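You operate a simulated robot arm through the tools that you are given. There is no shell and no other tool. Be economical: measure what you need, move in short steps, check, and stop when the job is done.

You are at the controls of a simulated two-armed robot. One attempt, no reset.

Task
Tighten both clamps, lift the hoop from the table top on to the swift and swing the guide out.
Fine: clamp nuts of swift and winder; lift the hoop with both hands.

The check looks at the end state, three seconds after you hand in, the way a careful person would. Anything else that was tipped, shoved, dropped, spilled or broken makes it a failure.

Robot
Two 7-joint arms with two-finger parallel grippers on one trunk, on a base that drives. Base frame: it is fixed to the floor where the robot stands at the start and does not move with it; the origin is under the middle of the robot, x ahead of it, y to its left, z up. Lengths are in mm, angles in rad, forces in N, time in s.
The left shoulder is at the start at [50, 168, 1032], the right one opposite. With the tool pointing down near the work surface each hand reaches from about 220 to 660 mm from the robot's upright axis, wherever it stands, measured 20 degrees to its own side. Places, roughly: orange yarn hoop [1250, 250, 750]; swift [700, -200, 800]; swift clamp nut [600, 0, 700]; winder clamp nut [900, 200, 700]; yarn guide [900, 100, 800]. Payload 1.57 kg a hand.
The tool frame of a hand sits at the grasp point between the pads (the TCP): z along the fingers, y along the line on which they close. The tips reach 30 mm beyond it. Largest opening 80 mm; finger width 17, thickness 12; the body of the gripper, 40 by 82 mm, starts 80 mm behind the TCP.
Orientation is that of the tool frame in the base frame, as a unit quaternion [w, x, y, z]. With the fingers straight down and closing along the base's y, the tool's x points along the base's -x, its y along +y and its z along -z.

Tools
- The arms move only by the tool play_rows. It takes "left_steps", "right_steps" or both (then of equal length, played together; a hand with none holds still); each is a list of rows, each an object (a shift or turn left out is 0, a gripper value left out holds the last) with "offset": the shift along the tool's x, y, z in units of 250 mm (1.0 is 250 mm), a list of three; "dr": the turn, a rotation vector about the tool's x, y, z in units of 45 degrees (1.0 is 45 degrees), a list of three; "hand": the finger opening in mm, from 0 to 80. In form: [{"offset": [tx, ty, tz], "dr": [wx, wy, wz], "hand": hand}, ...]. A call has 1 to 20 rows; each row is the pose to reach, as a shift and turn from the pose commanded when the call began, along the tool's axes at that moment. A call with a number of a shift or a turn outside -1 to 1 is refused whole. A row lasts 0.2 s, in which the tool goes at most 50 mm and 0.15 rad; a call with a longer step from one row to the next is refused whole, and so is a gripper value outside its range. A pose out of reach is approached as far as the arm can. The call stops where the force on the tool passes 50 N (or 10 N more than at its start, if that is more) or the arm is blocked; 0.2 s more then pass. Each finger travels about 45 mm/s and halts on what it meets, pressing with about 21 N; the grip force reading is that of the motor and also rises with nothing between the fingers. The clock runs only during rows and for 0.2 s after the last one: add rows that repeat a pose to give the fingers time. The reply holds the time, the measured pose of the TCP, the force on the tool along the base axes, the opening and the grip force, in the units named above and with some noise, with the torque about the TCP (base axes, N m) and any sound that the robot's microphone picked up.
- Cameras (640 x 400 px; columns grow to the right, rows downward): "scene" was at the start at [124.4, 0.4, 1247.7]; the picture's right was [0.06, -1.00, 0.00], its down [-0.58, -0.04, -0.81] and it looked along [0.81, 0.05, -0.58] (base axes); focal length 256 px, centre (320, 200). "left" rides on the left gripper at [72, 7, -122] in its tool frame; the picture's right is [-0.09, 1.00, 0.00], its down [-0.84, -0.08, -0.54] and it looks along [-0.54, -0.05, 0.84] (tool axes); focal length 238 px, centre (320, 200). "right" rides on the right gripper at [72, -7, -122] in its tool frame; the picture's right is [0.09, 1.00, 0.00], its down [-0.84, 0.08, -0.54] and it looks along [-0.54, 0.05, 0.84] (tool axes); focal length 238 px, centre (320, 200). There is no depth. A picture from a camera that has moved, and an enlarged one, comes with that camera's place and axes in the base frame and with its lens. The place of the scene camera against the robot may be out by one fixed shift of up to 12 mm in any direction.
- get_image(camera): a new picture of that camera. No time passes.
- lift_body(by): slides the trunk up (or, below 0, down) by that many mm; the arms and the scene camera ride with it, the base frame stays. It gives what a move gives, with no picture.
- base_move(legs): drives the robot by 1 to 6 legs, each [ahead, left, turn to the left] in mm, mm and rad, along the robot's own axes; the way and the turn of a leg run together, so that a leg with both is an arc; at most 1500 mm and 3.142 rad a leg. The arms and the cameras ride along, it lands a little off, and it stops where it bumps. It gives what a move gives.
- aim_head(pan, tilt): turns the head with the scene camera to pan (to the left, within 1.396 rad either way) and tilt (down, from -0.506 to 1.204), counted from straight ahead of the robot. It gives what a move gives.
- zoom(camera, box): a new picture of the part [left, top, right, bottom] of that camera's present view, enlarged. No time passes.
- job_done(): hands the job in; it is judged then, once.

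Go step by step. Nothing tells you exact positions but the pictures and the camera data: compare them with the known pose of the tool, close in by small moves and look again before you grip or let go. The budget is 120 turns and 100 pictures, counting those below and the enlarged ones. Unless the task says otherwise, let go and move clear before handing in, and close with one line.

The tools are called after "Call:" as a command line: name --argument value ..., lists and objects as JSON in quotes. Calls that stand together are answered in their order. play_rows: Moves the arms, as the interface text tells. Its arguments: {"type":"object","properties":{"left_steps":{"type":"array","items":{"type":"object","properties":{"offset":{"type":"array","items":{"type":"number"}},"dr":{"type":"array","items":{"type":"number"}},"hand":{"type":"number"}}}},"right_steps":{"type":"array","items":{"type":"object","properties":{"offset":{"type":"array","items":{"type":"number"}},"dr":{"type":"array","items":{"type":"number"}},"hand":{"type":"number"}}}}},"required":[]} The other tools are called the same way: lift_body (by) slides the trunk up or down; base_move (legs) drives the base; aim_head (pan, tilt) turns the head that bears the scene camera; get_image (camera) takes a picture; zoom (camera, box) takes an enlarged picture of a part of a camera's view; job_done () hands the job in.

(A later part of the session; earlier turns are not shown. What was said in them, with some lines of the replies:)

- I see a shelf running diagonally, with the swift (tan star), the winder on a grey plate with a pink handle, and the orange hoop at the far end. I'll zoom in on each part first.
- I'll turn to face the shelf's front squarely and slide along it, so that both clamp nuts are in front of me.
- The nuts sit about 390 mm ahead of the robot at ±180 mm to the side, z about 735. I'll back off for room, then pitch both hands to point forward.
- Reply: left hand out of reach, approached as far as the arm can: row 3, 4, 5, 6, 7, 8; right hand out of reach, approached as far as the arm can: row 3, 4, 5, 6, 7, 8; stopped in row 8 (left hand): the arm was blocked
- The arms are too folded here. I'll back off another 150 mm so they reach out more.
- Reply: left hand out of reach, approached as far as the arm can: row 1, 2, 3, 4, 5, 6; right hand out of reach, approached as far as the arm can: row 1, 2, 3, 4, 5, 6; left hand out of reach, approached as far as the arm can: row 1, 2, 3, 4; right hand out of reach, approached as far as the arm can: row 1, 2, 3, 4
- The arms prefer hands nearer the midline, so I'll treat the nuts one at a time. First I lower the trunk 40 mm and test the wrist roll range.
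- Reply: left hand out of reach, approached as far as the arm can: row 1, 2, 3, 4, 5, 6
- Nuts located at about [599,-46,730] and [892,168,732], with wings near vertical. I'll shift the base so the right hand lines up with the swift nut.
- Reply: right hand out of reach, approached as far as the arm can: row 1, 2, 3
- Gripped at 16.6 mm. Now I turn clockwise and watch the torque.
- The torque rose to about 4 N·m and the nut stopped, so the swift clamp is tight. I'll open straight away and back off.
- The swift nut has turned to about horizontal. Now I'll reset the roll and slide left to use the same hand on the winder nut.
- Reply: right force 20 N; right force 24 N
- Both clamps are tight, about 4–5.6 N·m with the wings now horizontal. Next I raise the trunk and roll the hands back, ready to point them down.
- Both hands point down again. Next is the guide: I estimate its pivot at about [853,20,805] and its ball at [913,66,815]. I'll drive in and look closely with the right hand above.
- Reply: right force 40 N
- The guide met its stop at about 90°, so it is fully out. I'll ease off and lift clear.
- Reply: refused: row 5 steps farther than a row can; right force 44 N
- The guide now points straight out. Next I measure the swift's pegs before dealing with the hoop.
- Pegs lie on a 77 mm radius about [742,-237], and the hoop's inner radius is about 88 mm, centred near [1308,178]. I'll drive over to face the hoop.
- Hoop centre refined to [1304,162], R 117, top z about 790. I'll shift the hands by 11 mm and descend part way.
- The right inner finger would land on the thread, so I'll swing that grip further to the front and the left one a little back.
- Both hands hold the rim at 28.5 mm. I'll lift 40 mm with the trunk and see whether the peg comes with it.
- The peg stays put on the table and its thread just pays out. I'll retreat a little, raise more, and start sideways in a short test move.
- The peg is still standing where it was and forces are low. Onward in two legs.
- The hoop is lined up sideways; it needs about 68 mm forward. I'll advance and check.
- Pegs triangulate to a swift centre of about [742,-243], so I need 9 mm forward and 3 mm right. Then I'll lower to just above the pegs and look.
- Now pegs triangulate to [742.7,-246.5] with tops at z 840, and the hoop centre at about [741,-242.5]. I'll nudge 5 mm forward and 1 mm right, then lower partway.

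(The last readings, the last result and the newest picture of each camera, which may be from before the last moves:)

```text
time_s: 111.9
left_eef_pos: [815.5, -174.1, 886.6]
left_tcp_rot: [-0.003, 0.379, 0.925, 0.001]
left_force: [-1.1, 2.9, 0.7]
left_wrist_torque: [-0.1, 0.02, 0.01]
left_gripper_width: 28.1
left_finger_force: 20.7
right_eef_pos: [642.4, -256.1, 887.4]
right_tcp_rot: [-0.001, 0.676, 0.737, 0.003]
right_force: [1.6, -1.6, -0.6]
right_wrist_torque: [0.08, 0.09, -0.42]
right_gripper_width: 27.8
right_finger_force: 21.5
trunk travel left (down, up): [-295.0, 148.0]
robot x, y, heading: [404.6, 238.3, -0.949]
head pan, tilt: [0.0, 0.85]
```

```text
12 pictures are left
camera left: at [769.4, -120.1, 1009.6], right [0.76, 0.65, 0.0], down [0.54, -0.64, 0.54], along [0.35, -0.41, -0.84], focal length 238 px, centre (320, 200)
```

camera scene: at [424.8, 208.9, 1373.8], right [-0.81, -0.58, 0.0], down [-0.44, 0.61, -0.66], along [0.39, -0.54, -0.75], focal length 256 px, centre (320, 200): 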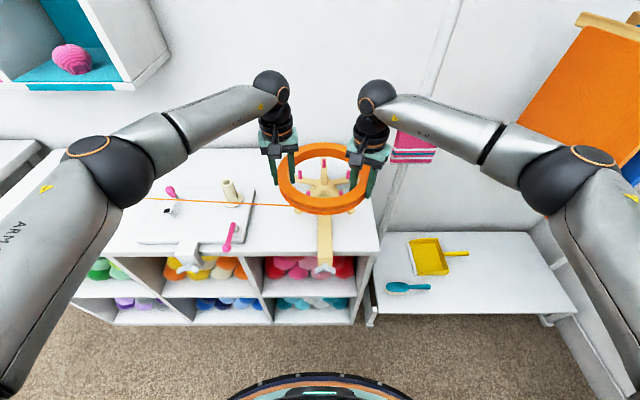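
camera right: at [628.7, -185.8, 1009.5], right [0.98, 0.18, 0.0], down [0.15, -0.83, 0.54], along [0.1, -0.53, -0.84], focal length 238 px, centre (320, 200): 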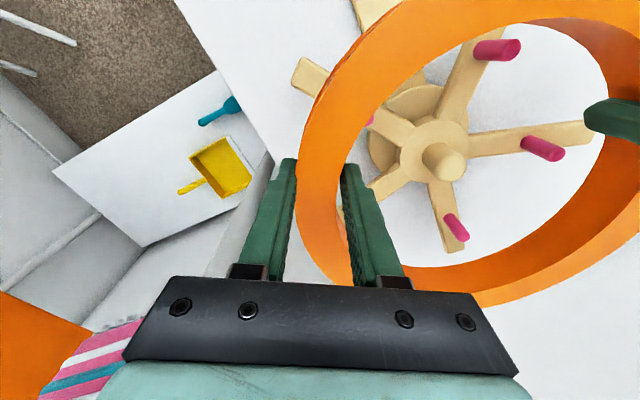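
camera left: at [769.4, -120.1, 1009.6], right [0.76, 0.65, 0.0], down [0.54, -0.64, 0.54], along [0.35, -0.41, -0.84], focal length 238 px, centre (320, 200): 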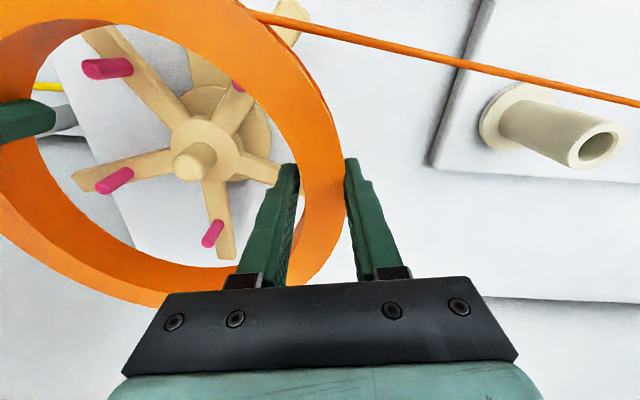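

By image, the hoop's lower inner edge is centred within about 1 mm of the peg ring. I'll lower over the pegs in steps and watch the force.

Call:
lift_body --by -22

Call:
lift_body --by -10

Call:
zoom --camera "scene" --box '[240, 120, 400, 220]'

Call:
get_image --camera "left"

```text
time_s: 112.6
left_eef_pos: [814.5, -174.7, 865.8]
left_tcp_rot: [-0.002, 0.379, 0.926, 0.001]
left_force: [-2.3, 3.0, 1.3]
left_wrist_torque: [0.03, 0.11, -0.08]
left_gripper_width: 28.4
left_finger_force: 21.2
right_eef_pos: [642.6, -256.4, 863.6]
right_tcp_rot: [-0.002, 0.676, 0.737, 0.003]
right_force: [1.2, -3.1, -1.8]
right_wrist_torque: [-0.1, 0.07, -0.51]
right_gripper_width: 27.5
right_finger_force: 21.5
trunk travel left (down, up): [-273.0, 170.0]
robot x, y, heading: [406.7, 241.0, -0.944]
head pan, tilt: [0.0, 0.85]
```

```text
time_s: 113.2
left_eef_pos: [815.3, -174.6, 854.0]
left_tcp_rot: [-0.003, 0.378, 0.926, 0.001]
left_force: [-1.5, 1.9, 0.1]
left_wrist_torque: [0.08, 0.11, -0.11]
left_gripper_width: 28.3
left_finger_force: 21.5
right_eef_pos: [642.6, -255.5, 854.3]
right_tcp_rot: [-0.002, 0.675, 0.738, 0.003]
right_force: [2.2, -2.8, -2.0]
right_wrist_torque: [-0.15, 0.11, -0.53]
right_gripper_width: 28.1
right_finger_force: 21.2
trunk travel left (down, up): [-263.0, 180.0]
robot x, y, heading: [404.2, 242.1, -0.947]
head pan, tilt: [0.0, 0.85]
```

```text
4.00 times, centred on (320, 170) of scene
camera zoom: at [470.3, 141.3, 1291.8], right [-0.81, -0.59, 0.0], down [-0.44, 0.61, -0.66], along [0.39, -0.54, -0.75], focal length 1024 px, centre (320, 320)
```

zoom: 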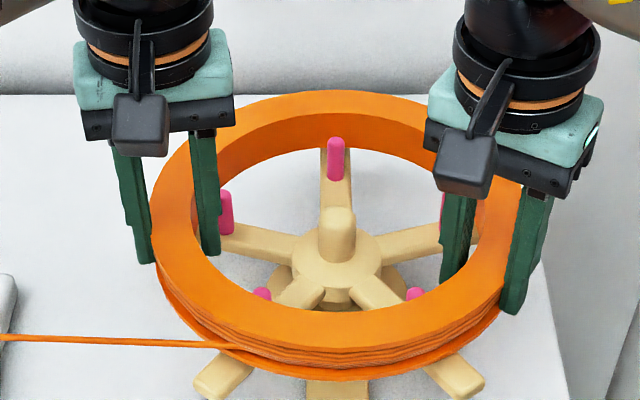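

```text
10 pictures are left
camera left: at [769.5, -120.2, 977.6], right [0.76, 0.65, 0.0], down [0.54, -0.64, 0.54], along [0.35, -0.41, -0.84], focal length 238 px, centre (320, 200)
```

left: 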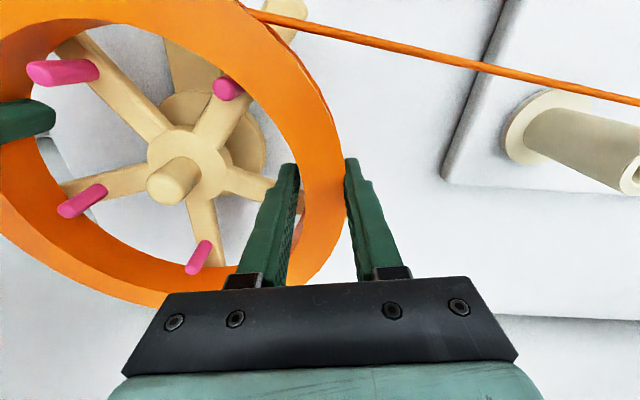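

All five pegs are inside the ring. I'll lower in small steps until it touches down.

Call:
lift_body --by -7

Call:
lift_body --by -5

Call:
lift_body --by -4

```text
time_s: 113.7
left_eef_pos: [814.9, -174.6, 848.1]
left_tcp_rot: [-0.003, 0.378, 0.926, 0.001]
left_force: [-2.3, 2.1, -0.6]
left_wrist_torque: [0.02, 0.14, -0.11]
left_gripper_width: 28.0
left_finger_force: 20.9
right_eef_pos: [641.3, -255.0, 847.3]
right_tcp_rot: [-0.003, 0.675, 0.738, 0.003]
right_force: [2.1, -2.0, -2.0]
right_wrist_torque: [-0.14, 0.06, -0.51]
right_gripper_width: 27.6
right_finger_force: 21.1
trunk travel left (down, up): [-256.0, 187.0]
robot x, y, heading: [403.4, 246.3, -0.945]
head pan, tilt: [0.0, 0.85]
```

```text
time_s: 114.3
left_eef_pos: [815.9, -174.6, 843.8]
left_tcp_rot: [-0.002, 0.378, 0.926, 0.001]
left_force: [-1.6, 2.6, 1.1]
left_wrist_torque: [-0.06, -0.02, -0.06]
left_gripper_width: 28.4
left_finger_force: 21.0
right_eef_pos: [640.7, -256.2, 843.0]
right_tcp_rot: [-0.002, 0.675, 0.738, 0.003]
right_force: [2.0, -2.8, -1.5]
right_wrist_torque: [-0.12, 0.04, -0.46]
right_gripper_width: 27.8
right_finger_force: 20.4
trunk travel left (down, up): [-251.0, 192.0]
robot x, y, heading: [404.7, 242.7, -0.95]
head pan, tilt: [0.0, 0.85]
```

```text
time_s: 114.8
left_eef_pos: [814.2, -174.9, 842.2]
left_tcp_rot: [0.0, 0.378, 0.926, -0.002]
left_force: [2.6, -0.4, 16.8]
left_wrist_torque: [0.1, -0.03, -0.03]
left_gripper_width: 28.1
left_finger_force: 20.9
right_eef_pos: [642.0, -256.5, 842.0]
right_tcp_rot: [0.001, 0.676, 0.737, 0.004]
right_force: [1.7, -5.8, 14.7]
right_wrist_torque: [0.34, 0.12, -0.5]
right_gripper_width: 27.8
right_finger_force: 20.9
trunk travel left (down, up): [-247.0, 196.0]
robot x, y, heading: [401.4, 242.8, -0.945]
head pan, tilt: [0.0, 0.85]
```

Touchdown is even on both hands, about 15–17 N. I'll ease 2 mm up to relieve the load, check, then open.

Call:
lift_body --by 2

Call:
play_rows --left_steps '[{"hand": 40}, {"hand": 50}, {"hand": 56}, {"hand": 56}, {"hand": 56}]' --right_steps '[{"hand": 40}, {"hand": 50}, {"hand": 56}, {"hand": 56}, {"hand": 56}]'

Call:
zoom --camera "scene" --box '[240, 120, 400, 220]'

Call:
get_image --camera "left"

```text
time_s: 115.3
left_eef_pos: [813.8, -173.9, 841.5]
left_tcp_rot: [0.0, 0.379, 0.926, -0.001]
left_force: [2.1, -2.3, 15.7]
left_wrist_torque: [-0.23, -0.25, -0.05]
left_gripper_width: 28.0
left_finger_force: 20.6
right_eef_pos: [641.4, -255.6, 841.6]
right_tcp_rot: [0.0, 0.675, 0.738, 0.003]
right_force: [3.9, -7.5, 13.2]
right_wrist_torque: [-0.31, 0.03, -0.41]
right_gripper_width: 27.8
right_finger_force: 20.9
trunk travel left (down, up): [-249.0, 194.0]
robot x, y, heading: [402.5, 243.2, -0.947]
head pan, tilt: [0.0, 0.85]
```

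```text
time_s: 116.5
left_eef_pos: [814.8, -173.7, 840.7]
left_tcp_rot: [-0.001, 0.379, 0.925, 0.001]
left_force: [-2.2, 1.7, 4.4]
left_wrist_torque: [0.14, -0.06, 0.05]
left_gripper_width: 55.7
left_finger_force: 0.1
right_eef_pos: [641.4, -255.8, 840.8]
right_tcp_rot: [-0.001, 0.675, 0.738, 0.003]
right_force: [-1.1, 2.7, 9.0]
right_wrist_torque: [-0.01, 0.29, 0.03]
right_gripper_width: 55.9
right_finger_force: 0.4
trunk travel left (down, up): [-249.0, 194.0]
robot x, y, heading: [403.1, 240.5, -0.945]
head pan, tilt: [0.0, 0.85]
```

```text
4.00 times, centred on (320, 170) of scene
camera zoom: at [469.7, 142.5, 1277.9], right [-0.81, -0.59, 0.0], down [-0.44, 0.61, -0.66], along [0.39, -0.54, -0.75], focal length 1024 px, centre (320, 320)
```

zoom: 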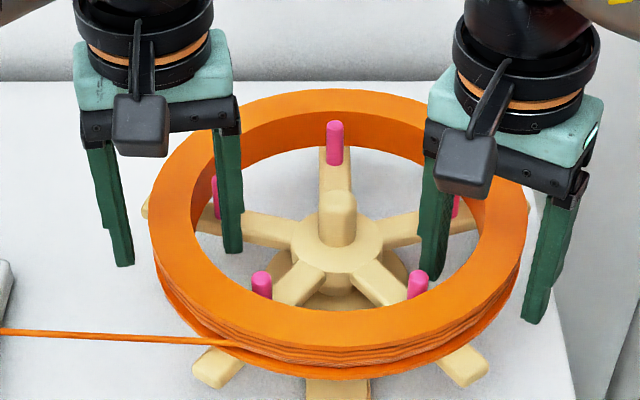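

```text
8 pictures are left
camera left: at [769.0, -119.5, 963.8], right [0.76, 0.65, 0.0], down [0.54, -0.64, 0.54], along [0.35, -0.41, -0.84], focal length 238 px, centre (320, 200)
```

left: 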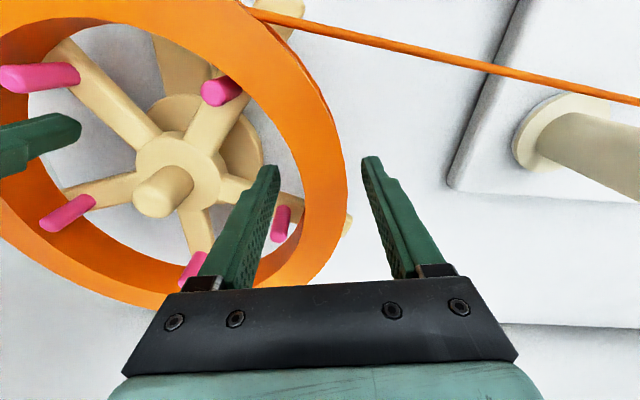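

The hoop sits flat around all five pegs. Raising the hands straight up.

Call:
lift_body --by 10

Call:
lift_body --by 120

Call:
get_image --camera "scene"

Call:
get_image --camera "left"

```text
time_s: 117.1
left_eef_pos: [815.6, -175.4, 850.7]
left_tcp_rot: [-0.003, 0.378, 0.926, 0.002]
left_force: [-0.2, -1.0, 0.1]
left_wrist_torque: [0.02, -0.01, -0.01]
left_gripper_width: 56.2
left_finger_force: 0.0
right_eef_pos: [641.8, -255.8, 850.6]
right_tcp_rot: [-0.002, 0.675, 0.738, 0.004]
right_force: [0.2, -0.1, -0.1]
right_wrist_torque: [-0.01, 0.0, 0.02]
right_gripper_width: 56.0
right_finger_force: 0.0
trunk travel left (down, up): [-259.0, 184.0]
robot x, y, heading: [405.9, 243.4, -0.95]
head pan, tilt: [0.0, 0.85]
```

```text
time_s: 118.6
left_eef_pos: [814.2, -174.9, 970.6]
left_tcp_rot: [-0.002, 0.378, 0.926, 0.002]
left_force: [-0.6, -0.4, -0.1]
left_wrist_torque: [0.03, 0.0, 0.01]
left_gripper_width: 56.3
left_finger_force: 0.1
right_eef_pos: [643.6, -255.3, 970.3]
right_tcp_rot: [-0.003, 0.675, 0.738, 0.003]
right_force: [0.2, -0.4, 1.1]
right_wrist_torque: [0.02, -0.01, -0.05]
right_gripper_width: 56.2
right_finger_force: 0.0
trunk travel left (down, up): [-379.0, 64.0]
robot x, y, heading: [403.3, 241.3, -0.946]
head pan, tilt: [0.0, 0.85]
```

```text
7 pictures are left
camera scene: at [470.5, 141.1, 1407.7], right [-0.81, -0.59, 0.0], down [-0.44, 0.61, -0.66], along [0.39, -0.54, -0.75], focal length 256 px, centre (320, 200)
```

scene: 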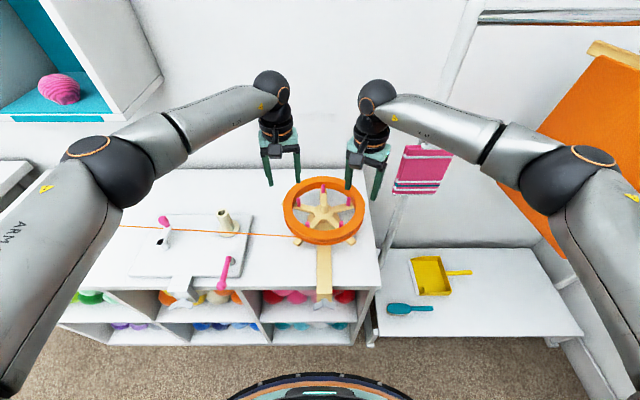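

```text
6 pictures are left
camera left: at [769.6, -120.4, 1093.4], right [0.76, 0.65, 0.0], down [0.54, -0.64, 0.54], along [0.35, -0.41, -0.84], focal length 238 px, centre (320, 200)
```

left: 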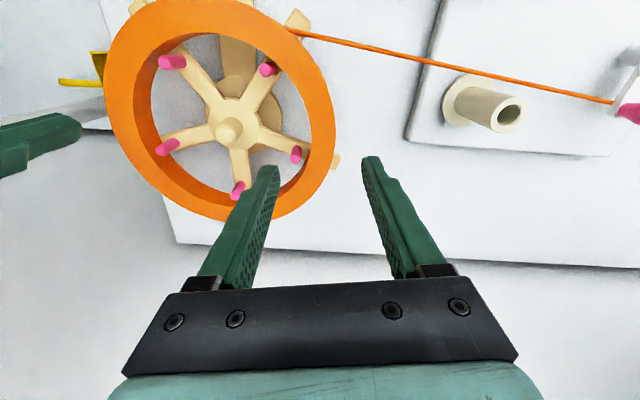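

The hoop sits on the swift with all five pegs inside. I'll back away clear and take a final look over everything.

Call:
base_move --legs '[[-250, 0, 0]]'

Call:
aim_head --pan 0.45 --tilt 0.7

Call:
get_image --camera "scene"

```text
time_s: 120.5
left_eef_pos: [668.2, 34.8, 970.4]
left_tcp_rot: [-0.003, 0.377, 0.926, 0.001]
left_force: [-0.2, -0.7, -1.0]
left_wrist_torque: [-0.05, 0.0, -0.01]
left_gripper_width: 56.1
left_finger_force: 0.0
right_eef_pos: [494.9, -48.4, 970.2]
right_tcp_rot: [-0.002, 0.673, 0.74, 0.004]
right_force: [0.0, 0.6, 0.8]
right_wrist_torque: [0.01, -0.03, 0.0]
right_gripper_width: 55.9
right_finger_force: 0.0
trunk travel left (down, up): [-379.0, 64.0]
robot x, y, heading: [255.6, 445.5, -0.939]
head pan, tilt: [0.0, 0.85]
```

```text
time_s: 121.3
left_eef_pos: [668.2, 33.1, 970.2]
left_tcp_rot: [-0.002, 0.375, 0.927, 0.001]
left_force: [-0.1, -0.4, 0.4]
left_wrist_torque: [0.0, 0.03, 0.02]
left_gripper_width: 56.0
left_finger_force: 0.1
right_eef_pos: [496.0, -48.9, 971.6]
right_tcp_rot: [-0.002, 0.673, 0.74, 0.003]
right_force: [0.8, 0.9, 0.9]
right_wrist_torque: [0.01, 0.03, 0.03]
right_gripper_width: 56.2
right_finger_force: 0.0
trunk travel left (down, up): [-379.0, 64.0]
robot x, y, heading: [257.8, 445.5, -0.94]
head pan, tilt: [0.45, 0.7]
```

```text
5 pictures are left
camera scene: at [350.4, 370.4, 1420.1], right [-0.47, -0.88, 0.0], down [-0.57, 0.3, -0.76], along [0.67, -0.36, -0.64], focal length 256 px, centre (320, 200)
```

scene: 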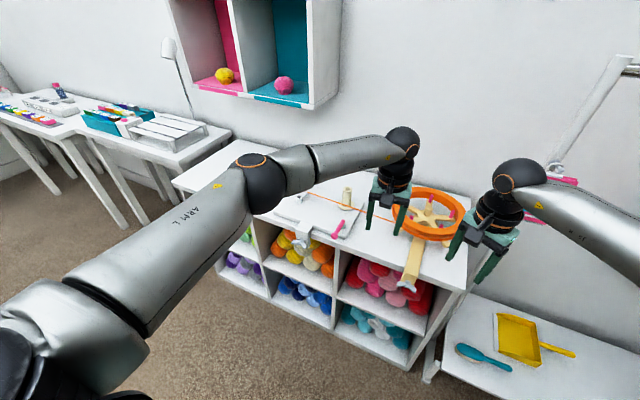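

Call:
base_move --legs '[[0, 450, 0]]'

Call:
aim_head --pan 0 --tilt 0.75

Call:
zoom --camera "scene" --box '[160, 80, 480, 280]'

```text
time_s: 125.8
left_eef_pos: [1028.1, 295.7, 970.1]
left_tcp_rot: [-0.003, 0.376, 0.927, 0.001]
left_force: [-0.4, -0.3, -0.2]
left_wrist_torque: [0.0, 0.0, -0.01]
left_gripper_width: 56.3
left_finger_force: 0.0
right_eef_pos: [856.7, 214.5, 971.1]
right_tcp_rot: [-0.002, 0.673, 0.74, 0.003]
right_force: [0.1, -0.1, 0.2]
right_wrist_torque: [0.03, -0.02, -0.02]
right_gripper_width: 56.1
right_finger_force: 0.0
trunk travel left (down, up): [-379.0, 64.0]
robot x, y, heading: [616.6, 709.9, -0.941]
head pan, tilt: [0.45, 0.7]
```

```text
time_s: 126.7
left_eef_pos: [1028.0, 296.3, 969.6]
left_tcp_rot: [-0.002, 0.377, 0.926, 0.002]
left_force: [-0.5, -1.0, 0.4]
left_wrist_torque: [0.04, -0.01, -0.02]
left_gripper_width: 55.9
left_finger_force: 0.0
right_eef_pos: [855.6, 212.6, 970.1]
right_tcp_rot: [-0.002, 0.673, 0.74, 0.003]
right_force: [-0.2, 0.3, 0.2]
right_wrist_torque: [-0.01, 0.0, 0.02]
right_gripper_width: 55.9
right_finger_force: 0.2
trunk travel left (down, up): [-379.0, 64.0]
robot x, y, heading: [615.7, 712.3, -0.938]
head pan, tilt: [0.0, 0.75]
```

```text
2.00 times, centred on (320, 180) of scene
camera zoom: at [684.6, 606.5, 1415.8], right [-0.81, -0.59, 0.0], down [-0.4, 0.55, -0.73], along [0.43, -0.59, -0.68], focal length 512 px, centre (320, 240)
```

zoom: 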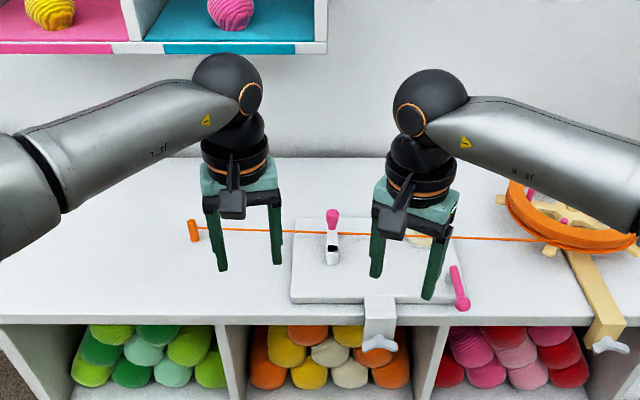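

The peg still stands where it was, with its yarn running across to the swift. Both clamp wings are turned tight, the guide is out and the hoop is on the swift, so I'm handing in.

Call:
job_done

```text
The job is handed in.
```

I tightened both clamps, set the hoop on the swift around all five pegs, swung the guide out to its stop, and backed both hands clear before handing in.
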